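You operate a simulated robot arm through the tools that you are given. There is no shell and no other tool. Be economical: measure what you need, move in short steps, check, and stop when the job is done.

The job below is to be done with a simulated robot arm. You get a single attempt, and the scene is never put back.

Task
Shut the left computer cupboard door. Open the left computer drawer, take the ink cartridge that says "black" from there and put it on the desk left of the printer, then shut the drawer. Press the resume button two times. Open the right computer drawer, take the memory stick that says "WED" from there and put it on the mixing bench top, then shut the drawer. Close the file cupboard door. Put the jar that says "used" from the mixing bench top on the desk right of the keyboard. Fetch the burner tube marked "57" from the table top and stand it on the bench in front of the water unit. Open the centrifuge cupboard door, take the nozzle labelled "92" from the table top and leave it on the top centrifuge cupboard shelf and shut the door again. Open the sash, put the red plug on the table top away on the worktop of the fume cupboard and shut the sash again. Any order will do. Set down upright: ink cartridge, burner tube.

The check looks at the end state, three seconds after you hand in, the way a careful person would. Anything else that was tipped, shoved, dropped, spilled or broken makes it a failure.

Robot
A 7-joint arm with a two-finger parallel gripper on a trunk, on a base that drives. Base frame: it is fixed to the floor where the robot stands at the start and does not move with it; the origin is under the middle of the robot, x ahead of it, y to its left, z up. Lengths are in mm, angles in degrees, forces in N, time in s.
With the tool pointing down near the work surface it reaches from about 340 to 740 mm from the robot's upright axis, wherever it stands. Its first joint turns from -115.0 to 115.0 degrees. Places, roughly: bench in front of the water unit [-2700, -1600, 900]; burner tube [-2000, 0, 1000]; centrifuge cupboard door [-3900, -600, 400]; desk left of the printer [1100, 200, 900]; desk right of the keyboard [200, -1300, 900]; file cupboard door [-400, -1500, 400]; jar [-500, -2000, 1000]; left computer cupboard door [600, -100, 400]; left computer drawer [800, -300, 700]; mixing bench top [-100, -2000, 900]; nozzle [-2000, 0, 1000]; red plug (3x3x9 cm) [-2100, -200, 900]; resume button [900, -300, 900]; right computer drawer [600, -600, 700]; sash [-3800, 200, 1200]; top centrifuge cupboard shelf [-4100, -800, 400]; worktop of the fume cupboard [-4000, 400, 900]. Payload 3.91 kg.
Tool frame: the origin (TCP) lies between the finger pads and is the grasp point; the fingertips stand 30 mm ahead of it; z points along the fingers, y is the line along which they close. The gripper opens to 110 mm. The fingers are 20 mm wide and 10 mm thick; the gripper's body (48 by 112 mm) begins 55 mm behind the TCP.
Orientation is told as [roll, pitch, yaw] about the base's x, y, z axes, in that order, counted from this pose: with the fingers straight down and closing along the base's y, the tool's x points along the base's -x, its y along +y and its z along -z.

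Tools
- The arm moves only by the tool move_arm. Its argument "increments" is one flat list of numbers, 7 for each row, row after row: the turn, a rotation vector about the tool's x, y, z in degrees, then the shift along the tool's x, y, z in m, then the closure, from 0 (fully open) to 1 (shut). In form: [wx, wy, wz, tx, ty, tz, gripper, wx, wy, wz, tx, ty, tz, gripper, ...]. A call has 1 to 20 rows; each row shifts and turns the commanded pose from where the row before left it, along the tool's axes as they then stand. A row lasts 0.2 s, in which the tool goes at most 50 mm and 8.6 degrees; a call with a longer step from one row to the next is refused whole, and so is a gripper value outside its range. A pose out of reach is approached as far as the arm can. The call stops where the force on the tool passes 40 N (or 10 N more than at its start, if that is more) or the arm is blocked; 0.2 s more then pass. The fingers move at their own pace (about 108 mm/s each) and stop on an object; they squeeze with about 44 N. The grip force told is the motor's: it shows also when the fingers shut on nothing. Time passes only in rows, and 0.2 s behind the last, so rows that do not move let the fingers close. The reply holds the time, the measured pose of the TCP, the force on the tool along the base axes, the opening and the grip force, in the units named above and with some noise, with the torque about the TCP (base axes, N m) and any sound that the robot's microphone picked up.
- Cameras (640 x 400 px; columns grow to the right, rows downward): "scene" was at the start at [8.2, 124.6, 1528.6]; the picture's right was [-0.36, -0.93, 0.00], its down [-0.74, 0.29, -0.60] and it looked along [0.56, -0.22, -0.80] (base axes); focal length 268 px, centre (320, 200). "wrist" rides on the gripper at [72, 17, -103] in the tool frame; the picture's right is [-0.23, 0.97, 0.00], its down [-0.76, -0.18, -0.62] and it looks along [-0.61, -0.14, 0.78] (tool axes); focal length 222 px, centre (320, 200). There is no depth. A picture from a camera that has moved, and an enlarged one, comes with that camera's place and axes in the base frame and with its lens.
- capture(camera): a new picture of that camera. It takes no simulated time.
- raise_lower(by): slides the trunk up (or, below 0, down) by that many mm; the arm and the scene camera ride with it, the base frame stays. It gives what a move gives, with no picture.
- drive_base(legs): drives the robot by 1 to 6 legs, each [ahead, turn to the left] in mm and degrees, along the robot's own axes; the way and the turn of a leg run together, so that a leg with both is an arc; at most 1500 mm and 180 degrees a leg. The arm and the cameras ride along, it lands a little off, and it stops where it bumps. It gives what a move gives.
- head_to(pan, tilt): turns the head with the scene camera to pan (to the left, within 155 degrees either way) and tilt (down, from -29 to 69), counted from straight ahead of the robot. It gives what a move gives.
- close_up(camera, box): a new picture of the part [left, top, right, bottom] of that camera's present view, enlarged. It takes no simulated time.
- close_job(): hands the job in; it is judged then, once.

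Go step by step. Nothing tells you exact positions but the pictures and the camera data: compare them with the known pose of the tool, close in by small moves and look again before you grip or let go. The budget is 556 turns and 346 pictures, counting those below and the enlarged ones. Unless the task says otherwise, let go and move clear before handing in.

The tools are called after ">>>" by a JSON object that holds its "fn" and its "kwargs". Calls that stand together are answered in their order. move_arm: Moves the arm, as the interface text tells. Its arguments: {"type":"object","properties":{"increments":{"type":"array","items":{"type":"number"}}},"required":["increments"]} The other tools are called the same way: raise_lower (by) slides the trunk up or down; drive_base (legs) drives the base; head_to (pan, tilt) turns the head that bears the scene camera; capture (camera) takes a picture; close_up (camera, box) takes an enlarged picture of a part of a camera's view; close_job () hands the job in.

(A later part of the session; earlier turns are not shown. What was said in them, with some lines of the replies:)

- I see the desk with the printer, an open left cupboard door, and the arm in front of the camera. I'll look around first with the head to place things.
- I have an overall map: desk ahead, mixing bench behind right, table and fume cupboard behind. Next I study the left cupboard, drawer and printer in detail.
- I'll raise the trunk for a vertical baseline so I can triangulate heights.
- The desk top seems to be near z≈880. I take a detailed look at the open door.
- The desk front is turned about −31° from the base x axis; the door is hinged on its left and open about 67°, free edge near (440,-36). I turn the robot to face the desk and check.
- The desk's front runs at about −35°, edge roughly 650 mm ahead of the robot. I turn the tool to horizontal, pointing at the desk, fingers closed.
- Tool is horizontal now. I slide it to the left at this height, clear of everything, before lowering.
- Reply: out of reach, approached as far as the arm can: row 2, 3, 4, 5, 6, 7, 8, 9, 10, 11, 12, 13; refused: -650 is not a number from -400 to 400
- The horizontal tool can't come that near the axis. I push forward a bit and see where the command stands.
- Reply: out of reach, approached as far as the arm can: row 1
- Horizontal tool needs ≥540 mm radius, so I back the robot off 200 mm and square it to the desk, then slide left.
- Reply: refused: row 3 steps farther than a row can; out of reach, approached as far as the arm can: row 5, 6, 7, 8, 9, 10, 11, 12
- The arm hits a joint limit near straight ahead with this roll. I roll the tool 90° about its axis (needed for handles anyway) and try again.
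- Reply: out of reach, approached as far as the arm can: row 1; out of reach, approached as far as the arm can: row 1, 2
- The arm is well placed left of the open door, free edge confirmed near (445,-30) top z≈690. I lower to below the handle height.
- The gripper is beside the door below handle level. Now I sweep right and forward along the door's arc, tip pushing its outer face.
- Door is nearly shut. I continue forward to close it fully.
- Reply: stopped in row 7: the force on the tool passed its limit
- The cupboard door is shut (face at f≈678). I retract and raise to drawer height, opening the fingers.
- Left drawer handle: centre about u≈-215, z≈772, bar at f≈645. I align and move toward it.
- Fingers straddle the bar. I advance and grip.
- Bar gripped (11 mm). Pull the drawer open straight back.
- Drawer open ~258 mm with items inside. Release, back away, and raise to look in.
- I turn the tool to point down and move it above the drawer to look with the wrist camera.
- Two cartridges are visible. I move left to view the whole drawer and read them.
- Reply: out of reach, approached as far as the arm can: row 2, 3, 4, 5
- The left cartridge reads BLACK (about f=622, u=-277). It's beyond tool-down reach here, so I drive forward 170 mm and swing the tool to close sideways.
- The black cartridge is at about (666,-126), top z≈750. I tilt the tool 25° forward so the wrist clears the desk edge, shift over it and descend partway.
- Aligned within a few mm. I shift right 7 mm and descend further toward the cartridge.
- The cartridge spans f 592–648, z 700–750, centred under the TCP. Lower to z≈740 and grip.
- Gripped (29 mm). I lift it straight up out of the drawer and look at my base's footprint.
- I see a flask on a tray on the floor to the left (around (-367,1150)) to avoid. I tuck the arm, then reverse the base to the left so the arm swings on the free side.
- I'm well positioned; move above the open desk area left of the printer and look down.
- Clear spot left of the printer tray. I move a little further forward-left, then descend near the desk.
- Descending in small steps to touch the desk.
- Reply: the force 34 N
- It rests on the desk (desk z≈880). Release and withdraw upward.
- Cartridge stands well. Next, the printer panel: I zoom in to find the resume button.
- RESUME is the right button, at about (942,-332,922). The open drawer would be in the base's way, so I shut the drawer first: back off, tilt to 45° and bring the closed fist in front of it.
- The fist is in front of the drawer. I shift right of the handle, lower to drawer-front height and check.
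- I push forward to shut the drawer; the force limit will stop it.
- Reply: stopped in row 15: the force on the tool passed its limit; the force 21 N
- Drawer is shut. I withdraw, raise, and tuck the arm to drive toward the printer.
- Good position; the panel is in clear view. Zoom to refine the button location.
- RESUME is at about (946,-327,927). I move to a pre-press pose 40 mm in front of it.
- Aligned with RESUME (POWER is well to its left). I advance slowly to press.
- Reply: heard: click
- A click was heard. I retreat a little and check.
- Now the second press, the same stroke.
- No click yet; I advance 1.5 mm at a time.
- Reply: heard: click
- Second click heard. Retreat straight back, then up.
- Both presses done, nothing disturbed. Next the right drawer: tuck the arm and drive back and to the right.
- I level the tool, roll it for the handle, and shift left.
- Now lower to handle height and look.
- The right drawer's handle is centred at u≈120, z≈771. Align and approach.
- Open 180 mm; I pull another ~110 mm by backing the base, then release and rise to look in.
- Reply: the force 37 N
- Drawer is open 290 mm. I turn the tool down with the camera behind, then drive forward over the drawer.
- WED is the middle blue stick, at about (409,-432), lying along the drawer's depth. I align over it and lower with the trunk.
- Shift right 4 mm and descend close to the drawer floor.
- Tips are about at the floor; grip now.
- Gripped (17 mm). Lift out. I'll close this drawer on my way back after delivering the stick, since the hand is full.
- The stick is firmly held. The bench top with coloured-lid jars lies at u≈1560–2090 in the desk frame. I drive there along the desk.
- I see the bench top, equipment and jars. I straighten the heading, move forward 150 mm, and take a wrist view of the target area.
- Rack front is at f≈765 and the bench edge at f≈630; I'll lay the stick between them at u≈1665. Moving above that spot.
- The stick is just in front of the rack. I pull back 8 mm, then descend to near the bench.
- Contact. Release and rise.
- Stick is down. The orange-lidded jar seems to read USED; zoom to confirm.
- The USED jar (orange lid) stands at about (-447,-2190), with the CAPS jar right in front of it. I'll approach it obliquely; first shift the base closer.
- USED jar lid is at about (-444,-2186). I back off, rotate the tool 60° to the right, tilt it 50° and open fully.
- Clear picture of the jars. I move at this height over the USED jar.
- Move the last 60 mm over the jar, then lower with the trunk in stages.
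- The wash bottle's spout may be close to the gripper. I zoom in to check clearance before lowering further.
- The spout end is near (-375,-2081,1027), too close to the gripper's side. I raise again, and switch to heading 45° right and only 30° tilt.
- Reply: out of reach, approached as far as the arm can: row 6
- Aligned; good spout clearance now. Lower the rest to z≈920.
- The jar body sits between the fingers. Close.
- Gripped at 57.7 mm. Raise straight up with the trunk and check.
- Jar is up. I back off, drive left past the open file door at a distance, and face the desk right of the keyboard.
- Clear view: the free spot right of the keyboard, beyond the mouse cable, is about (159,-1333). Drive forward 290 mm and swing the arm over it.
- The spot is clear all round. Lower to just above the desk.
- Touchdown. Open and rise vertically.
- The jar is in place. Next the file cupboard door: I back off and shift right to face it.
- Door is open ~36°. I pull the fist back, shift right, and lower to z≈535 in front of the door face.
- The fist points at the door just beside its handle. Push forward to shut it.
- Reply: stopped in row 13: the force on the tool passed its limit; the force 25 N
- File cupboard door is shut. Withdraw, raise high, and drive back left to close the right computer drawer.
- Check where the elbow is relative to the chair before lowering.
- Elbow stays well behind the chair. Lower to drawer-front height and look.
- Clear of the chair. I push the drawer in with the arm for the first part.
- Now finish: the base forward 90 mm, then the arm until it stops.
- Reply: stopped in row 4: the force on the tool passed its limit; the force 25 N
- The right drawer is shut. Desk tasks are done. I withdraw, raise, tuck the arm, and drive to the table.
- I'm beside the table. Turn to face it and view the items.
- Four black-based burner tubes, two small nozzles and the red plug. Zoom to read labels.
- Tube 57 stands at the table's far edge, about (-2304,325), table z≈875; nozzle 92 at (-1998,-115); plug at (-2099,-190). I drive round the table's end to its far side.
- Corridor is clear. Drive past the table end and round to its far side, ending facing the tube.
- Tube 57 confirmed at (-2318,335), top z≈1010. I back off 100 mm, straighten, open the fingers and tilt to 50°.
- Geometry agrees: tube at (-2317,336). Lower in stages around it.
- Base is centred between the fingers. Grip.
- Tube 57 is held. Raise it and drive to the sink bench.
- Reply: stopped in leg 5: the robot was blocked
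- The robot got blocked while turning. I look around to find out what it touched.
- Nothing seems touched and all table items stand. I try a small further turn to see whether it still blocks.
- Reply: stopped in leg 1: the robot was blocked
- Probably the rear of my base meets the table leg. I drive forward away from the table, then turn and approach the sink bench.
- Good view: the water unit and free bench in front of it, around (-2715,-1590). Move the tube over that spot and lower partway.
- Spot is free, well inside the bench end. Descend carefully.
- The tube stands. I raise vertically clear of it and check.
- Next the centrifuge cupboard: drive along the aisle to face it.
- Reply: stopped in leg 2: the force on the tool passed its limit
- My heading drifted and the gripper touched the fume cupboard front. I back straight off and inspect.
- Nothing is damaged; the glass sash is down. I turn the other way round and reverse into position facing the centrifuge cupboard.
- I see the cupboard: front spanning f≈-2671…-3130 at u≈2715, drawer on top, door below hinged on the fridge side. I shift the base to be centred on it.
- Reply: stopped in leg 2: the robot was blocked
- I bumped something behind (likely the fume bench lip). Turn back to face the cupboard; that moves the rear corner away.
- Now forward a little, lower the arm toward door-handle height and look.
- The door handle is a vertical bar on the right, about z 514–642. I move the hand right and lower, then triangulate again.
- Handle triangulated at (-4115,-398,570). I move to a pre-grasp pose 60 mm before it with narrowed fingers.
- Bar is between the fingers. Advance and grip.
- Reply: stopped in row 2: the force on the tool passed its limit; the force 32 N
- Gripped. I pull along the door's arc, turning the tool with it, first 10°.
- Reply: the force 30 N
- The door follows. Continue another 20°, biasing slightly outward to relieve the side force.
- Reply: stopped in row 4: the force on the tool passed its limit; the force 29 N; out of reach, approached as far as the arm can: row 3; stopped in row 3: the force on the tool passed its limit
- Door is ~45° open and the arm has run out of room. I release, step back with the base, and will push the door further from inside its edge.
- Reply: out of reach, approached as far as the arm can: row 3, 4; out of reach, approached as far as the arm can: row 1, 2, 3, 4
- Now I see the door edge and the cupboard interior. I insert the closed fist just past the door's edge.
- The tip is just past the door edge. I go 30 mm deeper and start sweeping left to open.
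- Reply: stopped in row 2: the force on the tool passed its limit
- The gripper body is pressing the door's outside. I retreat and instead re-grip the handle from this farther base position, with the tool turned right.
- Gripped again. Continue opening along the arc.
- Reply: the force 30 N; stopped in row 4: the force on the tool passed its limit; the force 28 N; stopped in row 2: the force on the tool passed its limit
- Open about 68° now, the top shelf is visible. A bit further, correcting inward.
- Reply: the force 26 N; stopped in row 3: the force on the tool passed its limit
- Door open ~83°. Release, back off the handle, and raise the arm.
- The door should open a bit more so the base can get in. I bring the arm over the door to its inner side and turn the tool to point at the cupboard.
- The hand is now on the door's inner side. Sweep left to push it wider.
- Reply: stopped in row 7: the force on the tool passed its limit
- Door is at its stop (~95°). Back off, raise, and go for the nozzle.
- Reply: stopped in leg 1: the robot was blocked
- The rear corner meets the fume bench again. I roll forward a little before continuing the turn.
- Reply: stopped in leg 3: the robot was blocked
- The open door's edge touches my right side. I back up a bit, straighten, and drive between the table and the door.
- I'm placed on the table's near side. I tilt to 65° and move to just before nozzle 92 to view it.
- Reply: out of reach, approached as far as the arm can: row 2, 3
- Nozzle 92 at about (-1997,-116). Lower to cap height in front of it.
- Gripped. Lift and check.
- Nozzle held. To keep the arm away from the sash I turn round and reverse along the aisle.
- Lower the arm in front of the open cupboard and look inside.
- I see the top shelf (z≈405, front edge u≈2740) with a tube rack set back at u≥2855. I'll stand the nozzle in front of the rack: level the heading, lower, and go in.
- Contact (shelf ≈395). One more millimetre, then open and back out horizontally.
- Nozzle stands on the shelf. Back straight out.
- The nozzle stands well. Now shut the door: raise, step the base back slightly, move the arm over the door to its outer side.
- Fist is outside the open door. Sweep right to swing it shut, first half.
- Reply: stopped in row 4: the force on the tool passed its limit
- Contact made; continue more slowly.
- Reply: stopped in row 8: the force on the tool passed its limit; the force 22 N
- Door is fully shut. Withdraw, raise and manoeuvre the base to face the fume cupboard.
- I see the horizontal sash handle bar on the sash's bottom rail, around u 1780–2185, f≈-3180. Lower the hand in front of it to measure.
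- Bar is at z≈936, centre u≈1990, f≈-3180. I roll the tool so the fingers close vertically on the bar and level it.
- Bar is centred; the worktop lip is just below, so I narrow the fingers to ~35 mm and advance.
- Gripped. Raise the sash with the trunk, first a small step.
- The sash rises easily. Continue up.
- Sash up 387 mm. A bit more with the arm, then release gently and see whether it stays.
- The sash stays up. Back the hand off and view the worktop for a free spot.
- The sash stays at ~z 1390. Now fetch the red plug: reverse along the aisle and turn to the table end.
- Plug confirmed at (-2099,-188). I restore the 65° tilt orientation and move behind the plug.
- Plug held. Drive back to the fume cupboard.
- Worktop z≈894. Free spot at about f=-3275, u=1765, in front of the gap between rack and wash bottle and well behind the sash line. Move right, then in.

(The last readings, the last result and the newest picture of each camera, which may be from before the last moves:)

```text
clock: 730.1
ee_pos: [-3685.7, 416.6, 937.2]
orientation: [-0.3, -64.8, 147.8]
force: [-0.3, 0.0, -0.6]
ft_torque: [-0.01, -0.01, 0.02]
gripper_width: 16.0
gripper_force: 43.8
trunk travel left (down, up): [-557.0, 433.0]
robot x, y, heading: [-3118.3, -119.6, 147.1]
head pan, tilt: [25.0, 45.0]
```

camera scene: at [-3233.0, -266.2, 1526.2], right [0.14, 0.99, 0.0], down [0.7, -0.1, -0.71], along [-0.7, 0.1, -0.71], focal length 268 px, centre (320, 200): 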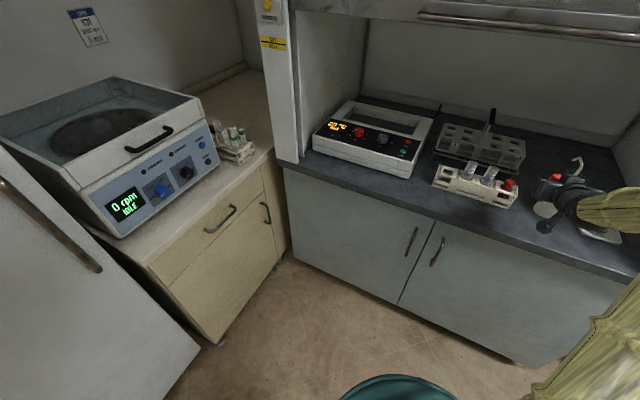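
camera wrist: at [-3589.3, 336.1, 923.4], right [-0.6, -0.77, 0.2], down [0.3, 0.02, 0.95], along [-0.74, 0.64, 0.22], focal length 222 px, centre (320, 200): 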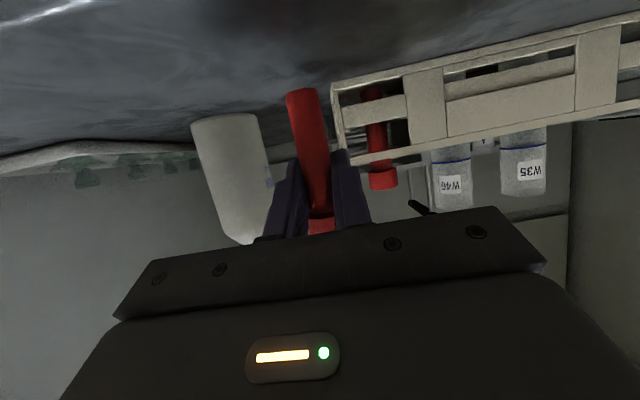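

>>> {"fn": "capture", "kwargs": {"camera": "wrist"}}

>>> {"fn": "move_arm", "kwargs": {"increments": [0, 0, 0, 0.0018, 0, 0.0008, 1]}}

>>> {"fn": "move_arm", "kwargs": {"increments": [0, 0, 0, 0.0018, 0, 0.0008, 1]}}

>>> {"fn": "move_arm", "kwargs": {"increments": [0, 0, 0, 0.0018, 0, 0.0008, 1]}}

```text
111 pictures are left
camera wrist: at [-3589.0, 336.6, 913.8], right [-0.6, -0.77, 0.2], down [0.3, 0.02, 0.95], along [-0.74, 0.64, 0.22], focal length 222 px, centre (320, 200)
```

wrist: 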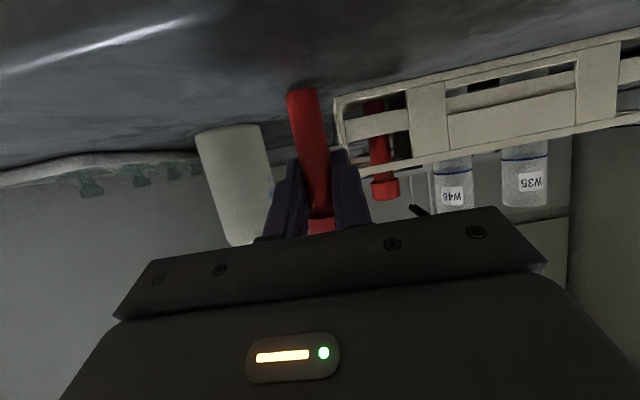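

```text
clock: 730.5
ee_pos: [-3687.2, 418.2, 935.8]
orientation: [-0.4, -64.8, 147.9]
force: [-0.6, -0.3, -0.3]
ft_torque: [0.03, 0.03, 0.02]
gripper_width: 15.9
gripper_force: 43.6
trunk travel left (down, up): [-557.0, 433.0]
robot x, y, heading: [-3120.4, -114.4, 147.1]
head pan, tilt: [25.0, 45.0]
```

```text
clock: 730.9
ee_pos: [-3685.0, 418.0, 935.0]
orientation: [-0.3, -64.9, 147.9]
force: [0.5, -0.6, 0.2]
ft_torque: [0.02, 0.01, -0.02]
gripper_width: 16.2
gripper_force: 44.5
trunk travel left (down, up): [-557.0, 433.0]
robot x, y, heading: [-3118.8, -116.2, 147.0]
head pan, tilt: [25.0, 45.0]
```

```text
clock: 731.3
ee_pos: [-3686.0, 416.4, 932.6]
orientation: [-0.4, -65.0, 148.0]
force: [-0.4, 1.5, 2.2]
ft_torque: [0.05, -0.03, 0.01]
gripper_width: 16.3
gripper_force: 44.1
trunk travel left (down, up): [-557.0, 433.0]
robot x, y, heading: [-3118.1, -115.0, 146.9]
head pan, tilt: [25.0, 45.0]
```

Contact at the worktop. Settle 1 mm and release.

>>> {"fn": "move_arm", "kwargs": {"increments": [0, 0, 0, 0.0009, 0, 0.0004, 1]}}

>>> {"fn": "move_arm", "kwargs": {"increments": [0, 0, 0, 0, 0, 0, 0.8, 0, 0, 0, 0, 0, 0, 0.65, 0, 0, 0, 0, 0, 0, 0.5, 0, 0, 0, 0, 0, 0, 0.5]}}

>>> {"fn": "capture", "kwargs": {"camera": "wrist"}}

```text
clock: 731.7
ee_pos: [-3685.8, 416.0, 933.4]
orientation: [-0.4, -65.0, 148.0]
force: [-0.1, -0.1, 4.3]
ft_torque: [-0.01, -0.02, -0.01]
gripper_width: 15.9
gripper_force: 43.8
trunk travel left (down, up): [-557.0, 433.0]
robot x, y, heading: [-3116.4, -117.9, 146.9]
head pan, tilt: [25.0, 45.0]
```

```text
clock: 732.7
ee_pos: [-3686.0, 417.0, 931.4]
orientation: [-0.4, -64.9, 148.0]
force: [0.1, 1.5, 0.6]
ft_torque: [0.0, 0.0, -0.08]
gripper_width: 55.2
gripper_force: 0.0
trunk travel left (down, up): [-557.0, 433.0]
robot x, y, heading: [-3115.4, -115.8, 146.7]
head pan, tilt: [25.0, 45.0]
```

```text
110 pictures are left
camera wrist: at [-3589.1, 336.6, 908.7], right [-0.6, -0.77, 0.2], down [0.3, 0.02, 0.95], along [-0.74, 0.64, 0.22], focal length 222 px, centre (320, 200)
```

wrist: 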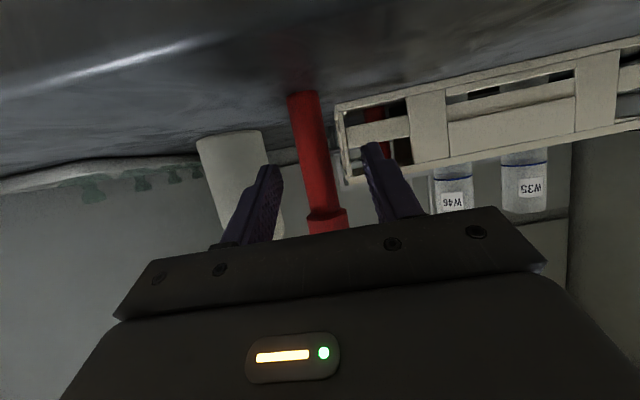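

Plug stands. Back straight out.

>>> {"fn": "move_arm", "kwargs": {"increments": [0, 0, 0, 0.0063, 0, -0.0136, 0.5, 0, 0, 0, 0.0106, 0, -0.0226, 0.5, 0, 0, 0, 0.0169, 0, -0.0362, 0.5, 0, 0, 0, 0.0169, 0, -0.0362, 0.5, 0, 0, 0, 0.0169, 0, -0.0362, 0.5]}}

>>> {"fn": "head_to", "kwargs": {"pan": 0, "tilt": 45}}

>>> {"fn": "capture", "kwargs": {"camera": "wrist"}}

>>> {"fn": "capture", "kwargs": {"camera": "scene"}}

```text
clock: 733.9
ee_pos: [-3550.1, 333.2, 931.3]
orientation: [-0.6, -64.8, 148.1]
force: [0.3, 0.1, 0.0]
ft_torque: [0.0, 0.0, -0.02]
gripper_width: 55.1
gripper_force: 0.0
trunk travel left (down, up): [-557.0, 433.0]
robot x, y, heading: [-3116.7, -116.4, 147.4]
head pan, tilt: [25.0, 45.0]
```

```text
clock: 734.8
ee_pos: [-3549.1, 335.4, 932.3]
orientation: [-0.4, -64.8, 148.0]
force: [-0.9, -0.4, 0.0]
ft_torque: [0.06, -0.03, 0.02]
gripper_width: 54.9
gripper_force: 0.0
trunk travel left (down, up): [-557.0, 433.0]
robot x, y, heading: [-3113.8, -115.6, 147.0]
head pan, tilt: [0.0, 45.0]
```

```text
109 pictures are left
camera wrist: at [-3452.3, 254.3, 909.1], right [-0.6, -0.77, 0.2], down [0.3, 0.02, 0.95], along [-0.74, 0.64, 0.22], focal length 222 px, centre (320, 200)
```

wrist: 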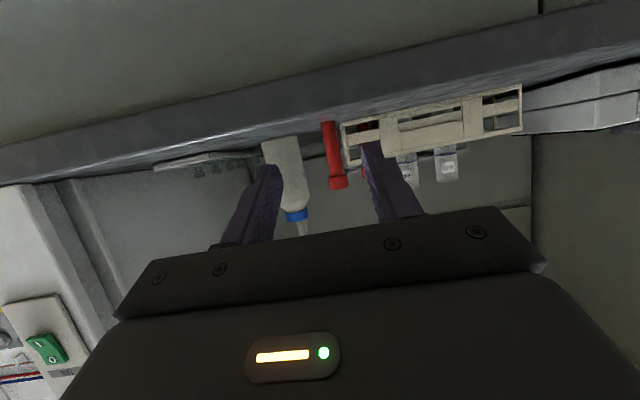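

```text
108 pictures are left
camera scene: at [-3220.3, -234.0, 1446.2], right [0.54, 0.84, 0.0], down [0.59, -0.38, -0.71], along [-0.59, 0.38, -0.71], focal length 268 px, centre (320, 200)
```

scene: 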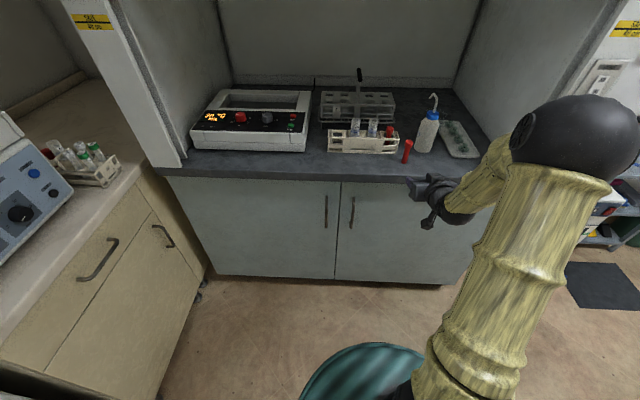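

The plug stands clear behind the sash line. Now shut the sash: raise, roll the tool again and return to the handle bar.

>>> {"fn": "raise_lower", "kwargs": {"by": 400}}

>>> {"fn": "raise_lower", "kwargs": {"by": 30}}

>>> {"fn": "move_arm", "kwargs": {"increments": [0, 0, 8.5, 0, 0, 0, 0.5, 0, 0, 8.5, 0, 0, 0, 0.5, 0, 0, 8.5, 0, 0, 0, 0.5, 0, 0, 8.5, 0, 0, 0, 0.5, 0, 0, 8.5, 0, 0, 0, 0.5, 0, 0, 8.5, 0, 0, 0, 0.5, 0, 0, 8.5, 0, 0, 0, 0.5, 0, 0, 8.5, 0, 0, 0, 0.5, 0, 0, 8.5, 0, 0, 0, 0.5, 0, 0, 8.5, 0, 0, 0, 0.5, 0, 0, 5, 0, 0, 0, 0.5, -8.4, 0, 0, 0, 0, 0, 0.5, -8.4, 0, 0, 0, 0, 0, 0.5, -8.4, 0, 0, 0, 0, 0, 0.5, 0, -3.3, 0, 0, 0, 0, 0.5, 0, 0, 0, 0.044, 0, 0, 0.5, 0, 0, 0, 0.044, 0, 0, 0.5, 0, 0, 0, 0.044, 0, 0, 0.5, 0, 0, 0, 0.044, 0, 0, 0.5, 0, 0, 0, 0.044, 0, 0, 0.5]}}

>>> {"fn": "capture", "kwargs": {"camera": "wrist"}}

```text
clock: 738.6
ee_pos: [-3549.4, 333.9, 1332.6]
orientation: [-0.4, -64.8, 148.0]
force: [-0.4, 0.1, 0.0]
ft_torque: [0.03, -0.01, -0.03]
gripper_width: 55.1
gripper_force: 0.1
trunk travel left (down, up): [-957.0, 33.0]
robot x, y, heading: [-3114.5, -117.1, 147.1]
head pan, tilt: [0.0, 45.0]
```

```text
clock: 739.4
ee_pos: [-3549.1, 335.2, 1362.2]
orientation: [-0.4, -64.7, 148.0]
force: [0.2, 0.1, 0.7]
ft_torque: [-0.02, 0.0, -0.01]
gripper_width: 55.1
gripper_force: 0.1
trunk travel left (down, up): [-987.0, 3.0]
robot x, y, heading: [-3122.7, -116.7, 146.8]
head pan, tilt: [0.0, 45.0]
```

```text
clock: 743.6
ee_pos: [-3679.6, 153.8, 1360.3]
orientation: [90.1, -0.4, 54.2]
force: [-0.7, -0.2, -0.5]
ft_torque: [-0.01, 0.03, 0.0]
gripper_width: 54.7
gripper_force: 0.0
trunk travel left (down, up): [-987.0, 3.0]
robot x, y, heading: [-3113.6, -118.1, 146.9]
head pan, tilt: [0.0, 45.0]
```

```text
107 pictures are left
camera wrist: at [-3637.3, 34.9, 1375.1], right [0.13, 0.18, 0.97], down [0.95, 0.26, -0.17], along [-0.28, 0.95, -0.14], focal length 222 px, centre (320, 200)
```

wrist: 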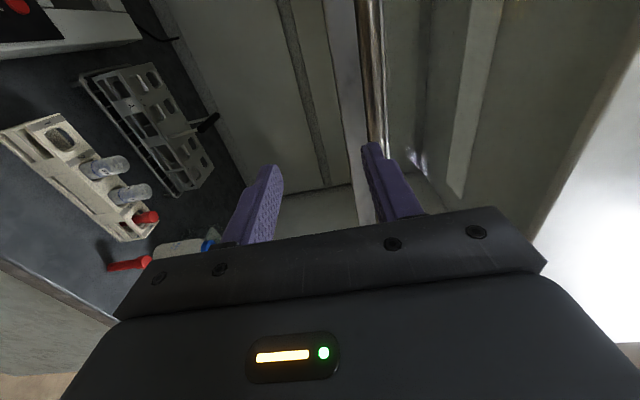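

I see the bar slightly above; move up 41 mm and forward to it.

>>> {"fn": "move_arm", "kwargs": {"increments": [0, 0, 0, 0, 0.021, 0, 0.66, 0, 0, 0, 0, 0.02, 0, 0.66, 0, 0, 0, 0, 0, 0.025, 0.66, 0, 0, 0, 0, 0, 0.025, 0.66]}}

>>> {"fn": "capture", "kwargs": {"camera": "wrist"}}

```text
clock: 744.6
ee_pos: [-3717.7, 185.8, 1404.0]
orientation: [90.1, -0.3, 54.4]
force: [0.2, -0.1, 0.0]
ft_torque: [0.03, -0.01, -0.03]
gripper_width: 37.5
gripper_force: 0.0
trunk travel left (down, up): [-987.0, 3.0]
robot x, y, heading: [-3122.9, -114.5, 147.1]
head pan, tilt: [0.0, 45.0]
```

```text
106 pictures are left
camera wrist: at [-3674.7, 67.3, 1419.2], right [0.13, 0.18, 0.97], down [0.95, 0.26, -0.18], along [-0.28, 0.95, -0.14], focal length 222 px, centre (320, 200)
```

wrist: 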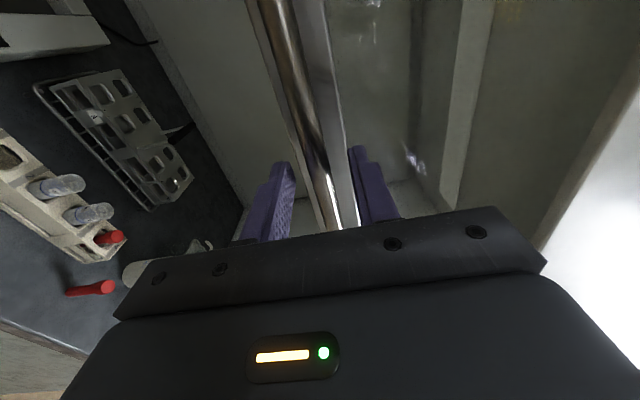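

>>> {"fn": "move_arm", "kwargs": {"increments": [0, 0, 0, 0, 0, 0.012, 0.66, 0, 0, 0, 0, 0, 0.006, 0.66, 0, 0, 0, 0, 0, 0, 1, 0, 0, 0, 0, 0, 0, 1]}}

>>> {"fn": "raise_lower", "kwargs": {"by": -300}}

>>> {"fn": "capture", "kwargs": {"camera": "wrist"}}

>>> {"fn": "capture", "kwargs": {"camera": "scene"}}

```text
clock: 745.6
ee_pos: [-3732.8, 195.5, 1404.4]
orientation: [90.2, -0.2, 54.3]
force: [0.0, 1.0, 1.3]
ft_torque: [-0.16, 0.09, 0.12]
gripper_width: 13.9
gripper_force: 44.4
trunk travel left (down, up): [-987.0, 3.0]
robot x, y, heading: [-3117.1, -117.8, 147.0]
head pan, tilt: [0.0, 45.0]
```

```text
clock: 748.6
ee_pos: [-3731.7, 194.4, 1103.6]
orientation: [90.1, -0.2, 54.3]
force: [-2.8, 0.2, 2.3]
ft_torque: [-0.12, 0.18, -0.14]
gripper_width: 13.6
gripper_force: 45.4
trunk travel left (down, up): [-687.0, 303.0]
robot x, y, heading: [-3119.7, -114.2, 146.7]
head pan, tilt: [0.0, 45.0]
```

```text
105 pictures are left
camera wrist: at [-3689.3, 76.9, 1118.8], right [0.13, 0.18, 0.97], down [0.95, 0.26, -0.17], along [-0.28, 0.95, -0.14], focal length 222 px, centre (320, 200)
```

wrist: 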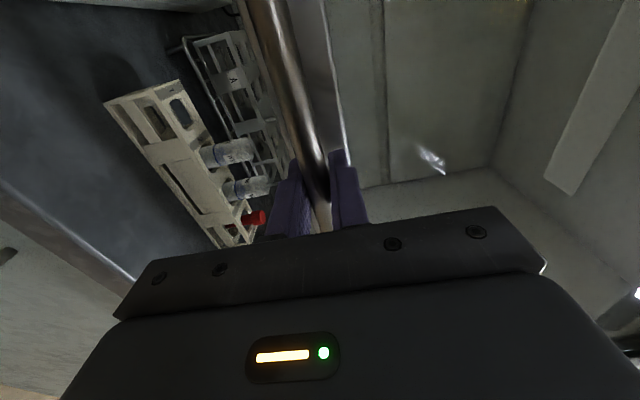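

```text
104 pictures are left
camera scene: at [-3220.5, -233.9, 1576.1], right [0.54, 0.84, 0.0], down [0.59, -0.39, -0.71], along [-0.59, 0.39, -0.71], focal length 268 px, centre (320, 200)
```

scene: 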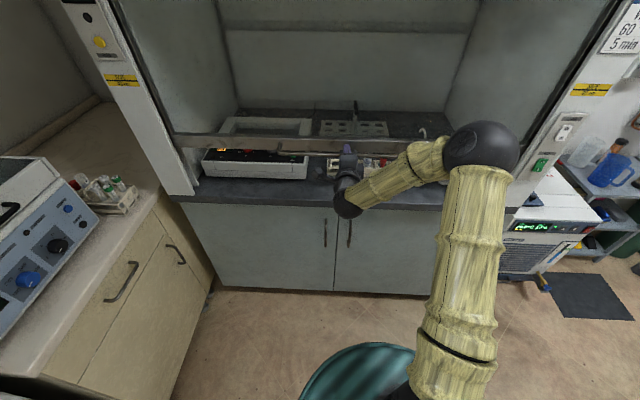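

Half way. Lower to just above the plug's height, then finish with force-watched arm moves.

>>> {"fn": "raise_lower", "kwargs": {"by": -90}}

>>> {"fn": "capture", "kwargs": {"camera": "scene"}}

>>> {"fn": "close_up", "kwargs": {"camera": "scene", "box": [300, 100, 520, 240]}}

```text
clock: 749.8
ee_pos: [-3730.9, 195.1, 1013.1]
orientation: [89.9, -0.2, 54.3]
force: [-0.8, 0.0, -2.5]
ft_torque: [-0.11, 0.25, -0.36]
gripper_width: 13.6
gripper_force: 45.0
trunk travel left (down, up): [-597.0, 393.0]
robot x, y, heading: [-3117.1, -114.3, 147.2]
head pan, tilt: [0.0, 45.0]
```

```text
103 pictures are left
camera scene: at [-3220.7, -233.9, 1486.0], right [0.54, 0.84, 0.0], down [0.59, -0.39, -0.71], along [-0.59, 0.39, -0.71], focal length 268 px, centre (320, 200)
```

scene: 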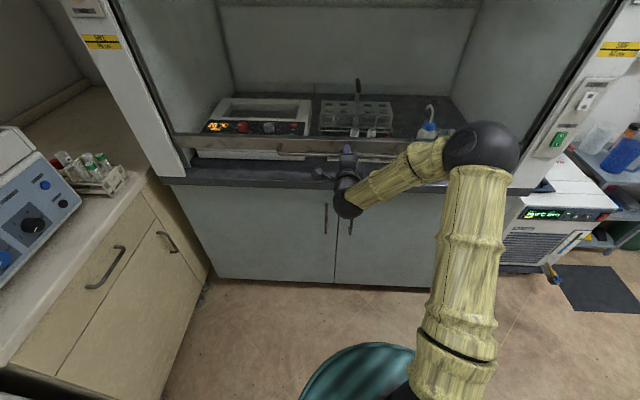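

```text
2.86 times, centred on (410, 170) of scene
camera zoom: at [-3220.7, -233.9, 1486.0], right [0.54, 0.84, 0.0], down [0.59, -0.39, -0.71], along [-0.59, 0.39, -0.71], focal length 764 px, centre (63, 286)
```

zoom: 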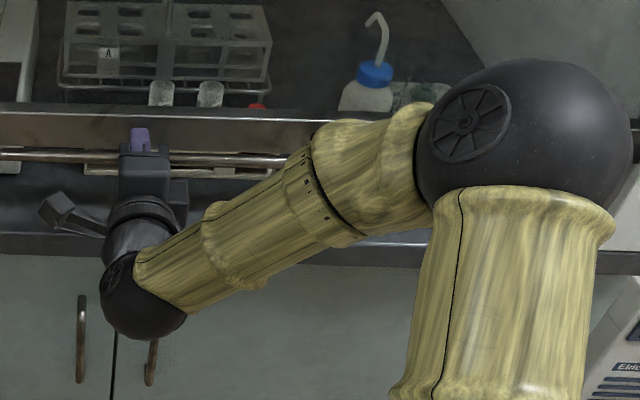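

>>> {"fn": "move_arm", "kwargs": {"increments": [0, 0, 0, 0, -0.008, 0, 1, 0, 0, 0, 0, -0.008, 0, 1, 0, 0, 0, 0, -0.008, 0, 1, 0, 0, 0, 0, -0.008, 0, 1, 0, 0, 0, 0, -0.008, 0, 1]}}

>>> {"fn": "capture", "kwargs": {"camera": "wrist"}}

```text
clock: 751.0
ee_pos: [-3732.5, 194.3, 973.0]
orientation: [90.1, -0.3, 54.4]
force: [-6.2, -4.9, 4.2]
ft_torque: [-0.2, 0.1, -0.52]
gripper_width: 13.6
gripper_force: 45.1
trunk travel left (down, up): [-597.0, 393.0]
robot x, y, heading: [-3116.0, -114.6, 146.9]
head pan, tilt: [0.0, 45.0]
```

```text
101 pictures are left
camera wrist: at [-3688.9, 77.0, 988.9], right [0.13, 0.18, 0.97], down [0.95, 0.26, -0.18], along [-0.28, 0.95, -0.14], focal length 222 px, centre (320, 200)
```

wrist: 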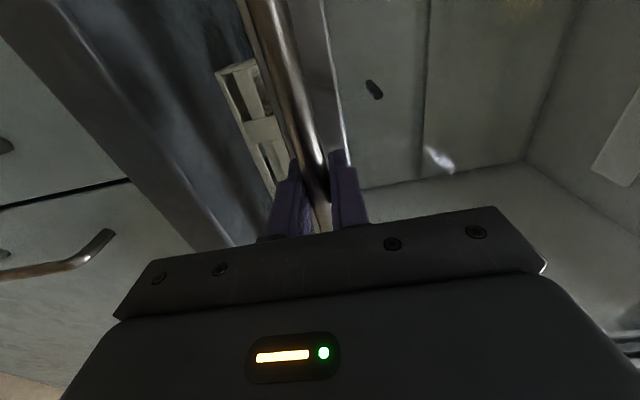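

The rail is already below the plug's top without contact. Continue to fully shut.

>>> {"fn": "move_arm", "kwargs": {"increments": [0, 0, 0, 0, -0.008, 0, 1, 0, 0, 0, 0, -0.008, 0, 1, 0, 0, 0, 0, -0.008, 0, 1, 0, 0, 0, 0, -0.005, 0, 1, 0, 0, 0, 0, -0.004, 0, 1, 0, 0, 0, 0, -0.003, 0, 1, 0, 0, 0, 0, -0.003, 0, 1]}}

>>> {"fn": "capture", "kwargs": {"camera": "wrist"}}

>>> {"fn": "capture", "kwargs": {"camera": "scene"}}

```text
clock: 752.6
ee_pos: [-3731.4, 195.4, 935.5]
orientation: [90.2, -0.2, 54.3]
force: [5.2, -10.6, 4.2]
ft_torque: [-0.13, 0.11, 0.61]
gripper_width: 13.9
gripper_force: 44.6
trunk travel left (down, up): [-597.0, 393.0]
robot x, y, heading: [-3117.6, -116.5, 147.1]
head pan, tilt: [0.0, 45.0]
```

```text
100 pictures are left
camera wrist: at [-3689.2, 76.9, 951.3], right [0.13, 0.18, 0.97], down [0.95, 0.26, -0.18], along [-0.28, 0.95, -0.14], focal length 222 px, centre (320, 200)
```

wrist: 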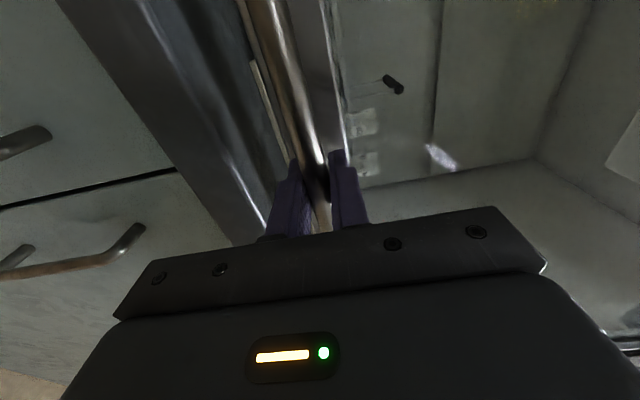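

```text
99 pictures are left
camera scene: at [-3219.1, -235.7, 1486.1], right [0.54, 0.84, 0.0], down [0.59, -0.38, -0.71], along [-0.59, 0.39, -0.71], focal length 268 px, centre (320, 200)
```

scene: 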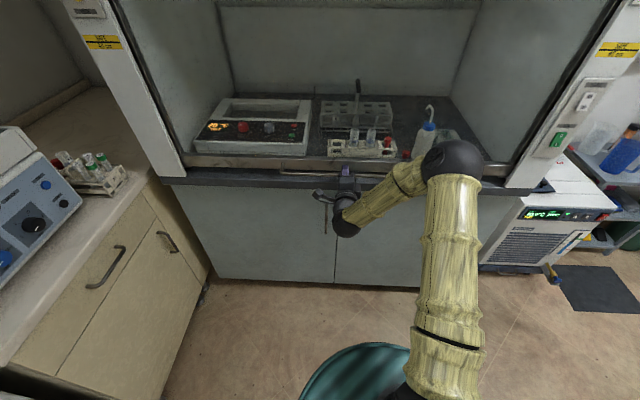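

It's at the original height; I press a few mm further to feel the stop.

>>> {"fn": "move_arm", "kwargs": {"increments": [0, 0, 0, 0, -0.003, 0, 1, 0, 0, 0, 0, -0.003, 0, 1, 0, 0, 0, 0, -0.003, 0, 1]}}

```text
clock: 753.4
ee_pos: [-3731.6, 196.8, 926.5]
orientation: [90.2, -0.2, 54.3]
force: [5.8, -8.4, 3.9]
ft_torque: [-0.21, 0.13, 0.4]
gripper_width: 13.9
gripper_force: 44.8
trunk travel left (down, up): [-597.0, 393.0]
robot x, y, heading: [-3120.7, -118.6, 147.0]
head pan, tilt: [0.0, 45.0]
```

>>> {"fn": "move_arm", "kwargs": {"increments": [0, 0, 0, 0, -0.004, 0, 1, 0, 0, 0, 0, -0.004, 0, 1, 0, 0, 0, 0, -0.004, 0, 1, 0, 0, 0, 0, -0.004, 0, 1]}}

>>> {"fn": "capture", "kwargs": {"camera": "wrist"}}

>>> {"fn": "close_up", "kwargs": {"camera": "scene", "box": [180, 110, 440, 220]}}

```text
clock: 754.3
ee_pos: [-3732.3, 195.5, 924.1]
orientation: [91.5, -0.2, 54.2]
force: [21.5, -9.6, 12.6]
ft_torque: [-0.05, -0.01, 0.21]
gripper_width: 13.6
gripper_force: 45.4
trunk travel left (down, up): [-597.0, 393.0]
robot x, y, heading: [-3119.6, -118.8, 147.1]
head pan, tilt: [0.0, 45.0]
stopped in row 4: the force on the tool passed its limit (the readings are from after the stop); the commanded pose is now the measured one
```

```text
98 pictures are left
camera wrist: at [-3689.2, 76.7, 936.9], right [0.15, 0.17, 0.97], down [0.95, 0.26, -0.19], along [-0.28, 0.95, -0.12], focal length 222 px, centre (320, 200)
```

wrist: 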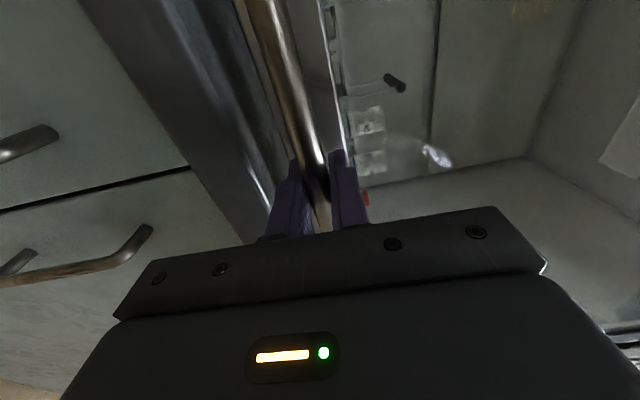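

```text
2.46 times, centred on (310, 165) of scene
camera zoom: at [-3215.8, -236.2, 1486.1], right [0.54, 0.84, 0.0], down [0.59, -0.38, -0.71], along [-0.6, 0.39, -0.7], focal length 659 px, centre (345, 286)
```

zoom: 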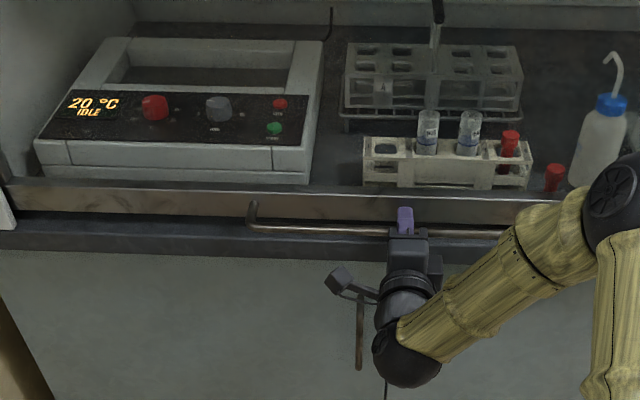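

Sash fully down now, plug upright inside. Release and back off.

>>> {"fn": "move_arm", "kwargs": {"increments": [0, 0, 0, 0, 0, 0, 0.85, 0, 0, 0, 0, 0, 0, 0.7, 0, 0, 0, 0, 0.003, 0, 0.7, 0, 0, 0, 0, 0, -0.03, 0.7, 0, 0, 0, 0, 0, -0.04, 0.7, 0, 0, 0, 0, 0, -0.04, 0.7]}}

>>> {"fn": "raise_lower", "kwargs": {"by": 200}}

>>> {"fn": "capture", "kwargs": {"camera": "scene"}}

>>> {"fn": "close_up", "kwargs": {"camera": "scene", "box": [180, 110, 460, 260]}}

```text
clock: 755.7
ee_pos: [-3645.6, 132.1, 922.1]
orientation: [91.1, -0.1, 54.1]
force: [0.0, 0.0, -0.8]
ft_torque: [-0.01, -0.01, -0.02]
gripper_width: 33.1
gripper_force: 0.1
trunk travel left (down, up): [-597.0, 393.0]
robot x, y, heading: [-3117.1, -118.7, 147.1]
head pan, tilt: [0.0, 45.0]
```

```text
clock: 757.8
ee_pos: [-3645.6, 132.5, 1123.2]
orientation: [91.1, -0.1, 54.1]
force: [0.2, 0.6, 0.3]
ft_torque: [0.0, 0.01, 0.01]
gripper_width: 32.9
gripper_force: 0.0
trunk travel left (down, up): [-797.0, 193.0]
robot x, y, heading: [-3121.7, -115.1, 146.9]
head pan, tilt: [0.0, 45.0]
```

```text
96 pictures are left
camera scene: at [-3220.5, -233.9, 1686.1], right [0.54, 0.84, 0.0], down [0.59, -0.39, -0.71], along [-0.59, 0.39, -0.71], focal length 268 px, centre (320, 200)
```

scene: 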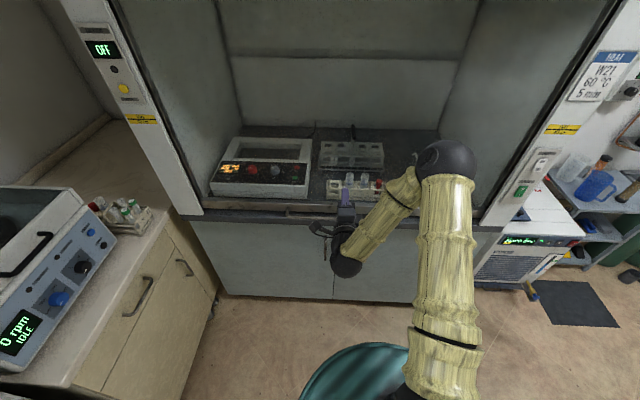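

```text
2.29 times, centred on (320, 185) of scene
camera zoom: at [-3220.5, -233.9, 1686.1], right [0.54, 0.84, 0.0], down [0.59, -0.39, -0.71], along [-0.59, 0.39, -0.71], focal length 612 px, centre (320, 234)
```

zoom: 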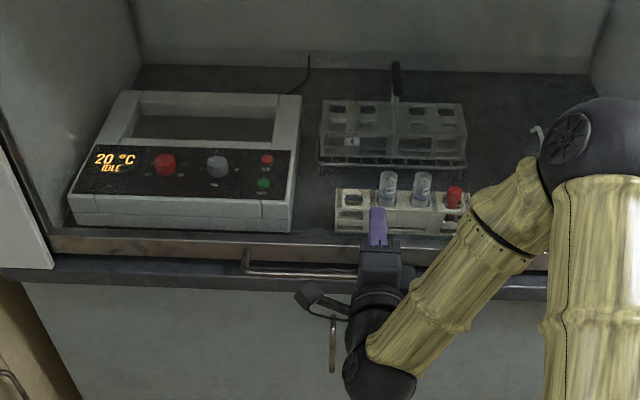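

Sash stays shut. A final look at the centrifuge cupboard door and the room before handing in.

>>> {"fn": "head_to", "kwargs": {"pan": 70, "tilt": 35}}

>>> {"fn": "capture", "kwargs": {"camera": "scene"}}

>>> {"fn": "head_to", "kwargs": {"pan": 150, "tilt": 20}}

>>> {"fn": "capture", "kwargs": {"camera": "scene"}}

>>> {"fn": "head_to", "kwargs": {"pan": -155, "tilt": 25}}

>>> {"fn": "capture", "kwargs": {"camera": "scene"}}

```text
clock: 759.2
ee_pos: [-3646.3, 132.5, 1121.0]
orientation: [91.0, -0.1, 54.2]
force: [0.9, -0.2, -0.2]
ft_torque: [-0.01, 0.01, 0.01]
gripper_width: 32.9
gripper_force: 0.0
trunk travel left (down, up): [-797.0, 193.0]
robot x, y, heading: [-3116.6, -120.5, 147.1]
head pan, tilt: [70.0, 35.0]
```

```text
94 pictures are left
camera scene: at [-3222.6, -331.2, 1701.0], right [-0.6, 0.8, 0.0], down [0.46, 0.34, -0.82], along [-0.65, -0.49, -0.57], focal length 268 px, centre (320, 200)
```

scene: 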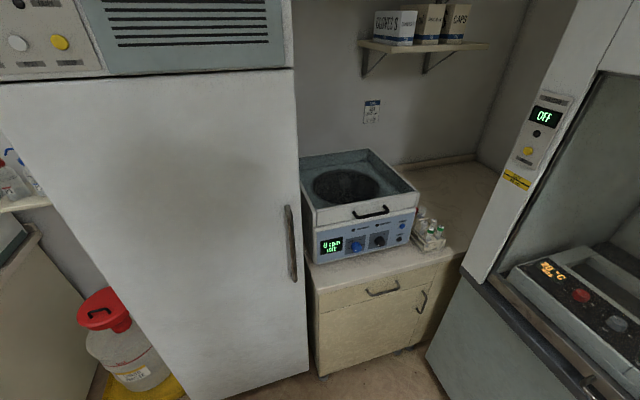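

```text
clock: 760.8
ee_pos: [-3646.9, 132.3, 1121.8]
orientation: [91.2, -0.1, 54.2]
force: [-0.3, 0.6, 0.8]
ft_torque: [0.04, 0.02, -0.01]
gripper_width: 32.9
gripper_force: 0.1
trunk travel left (down, up): [-797.0, 193.0]
robot x, y, heading: [-3117.0, -117.5, 147.2]
head pan, tilt: [150.0, 20.0]
```

```text
93 pictures are left
camera scene: at [-3110.0, -361.3, 1724.9], right [-0.89, -0.45, 0.0], down [-0.15, 0.3, -0.94], along [0.43, -0.84, -0.34], focal length 268 px, centre (320, 200)
```

scene: 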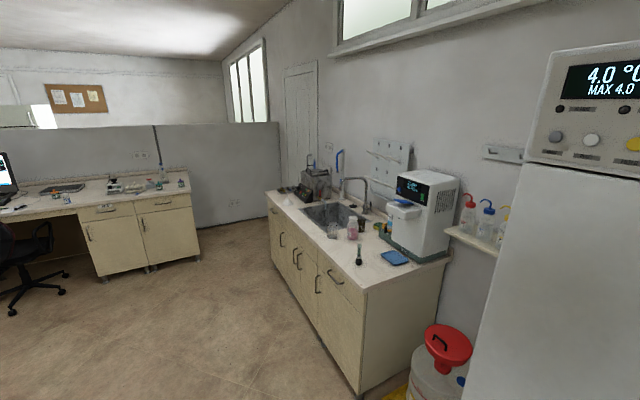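

```text
clock: 764.9
ee_pos: [-3646.5, 131.8, 1121.9]
orientation: [91.1, -0.1, 54.1]
force: [1.0, -0.6, -0.1]
ft_torque: [0.03, 0.01, -0.02]
gripper_width: 33.0
gripper_force: 0.2
trunk travel left (down, up): [-797.0, 193.0]
robot x, y, heading: [-3114.8, -115.0, 146.9]
head pan, tilt: [-154.7, 25.0]
```

```text
92 pictures are left
camera scene: at [-3060.9, -290.6, 1716.8], right [-0.13, -0.99, 0.0], down [-0.42, 0.06, -0.91], along [0.9, -0.12, -0.42], focal length 268 px, centre (320, 200)
```

scene: 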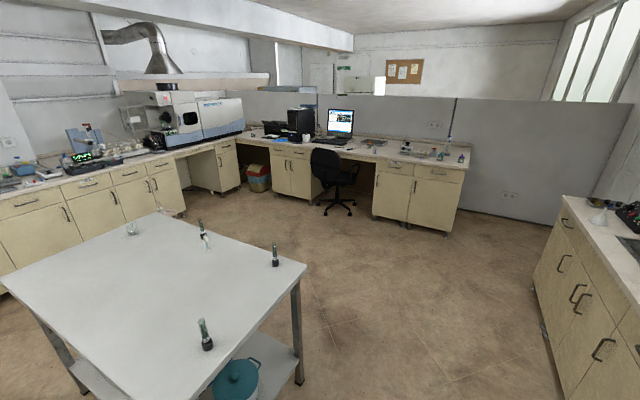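

All doors, drawers and the sash are shut, and every item stands where it should, so I hand the job in.

>>> {"fn": "close_job", "kwargs": {}}

```text
The job is handed in.
```

Every step of the job is done and it is handed in; the end-state check's result has not been reported to me.

- **Bumps:** the gripper touched the fume cupboard's glass, and the base bumped something three or four times: the open centrifuge door's edge, what I took to be the fume bench twice, and possibly a table leg. In the pictures afterwards I saw nothing tipped, moved or damaged.
- **Resume button:** I heard one click per press, but the force readings at each press were close to zero.
- **Sash:** it now closes about 14 mm lower than where I found it, so it may have been slightly ajar at the start.
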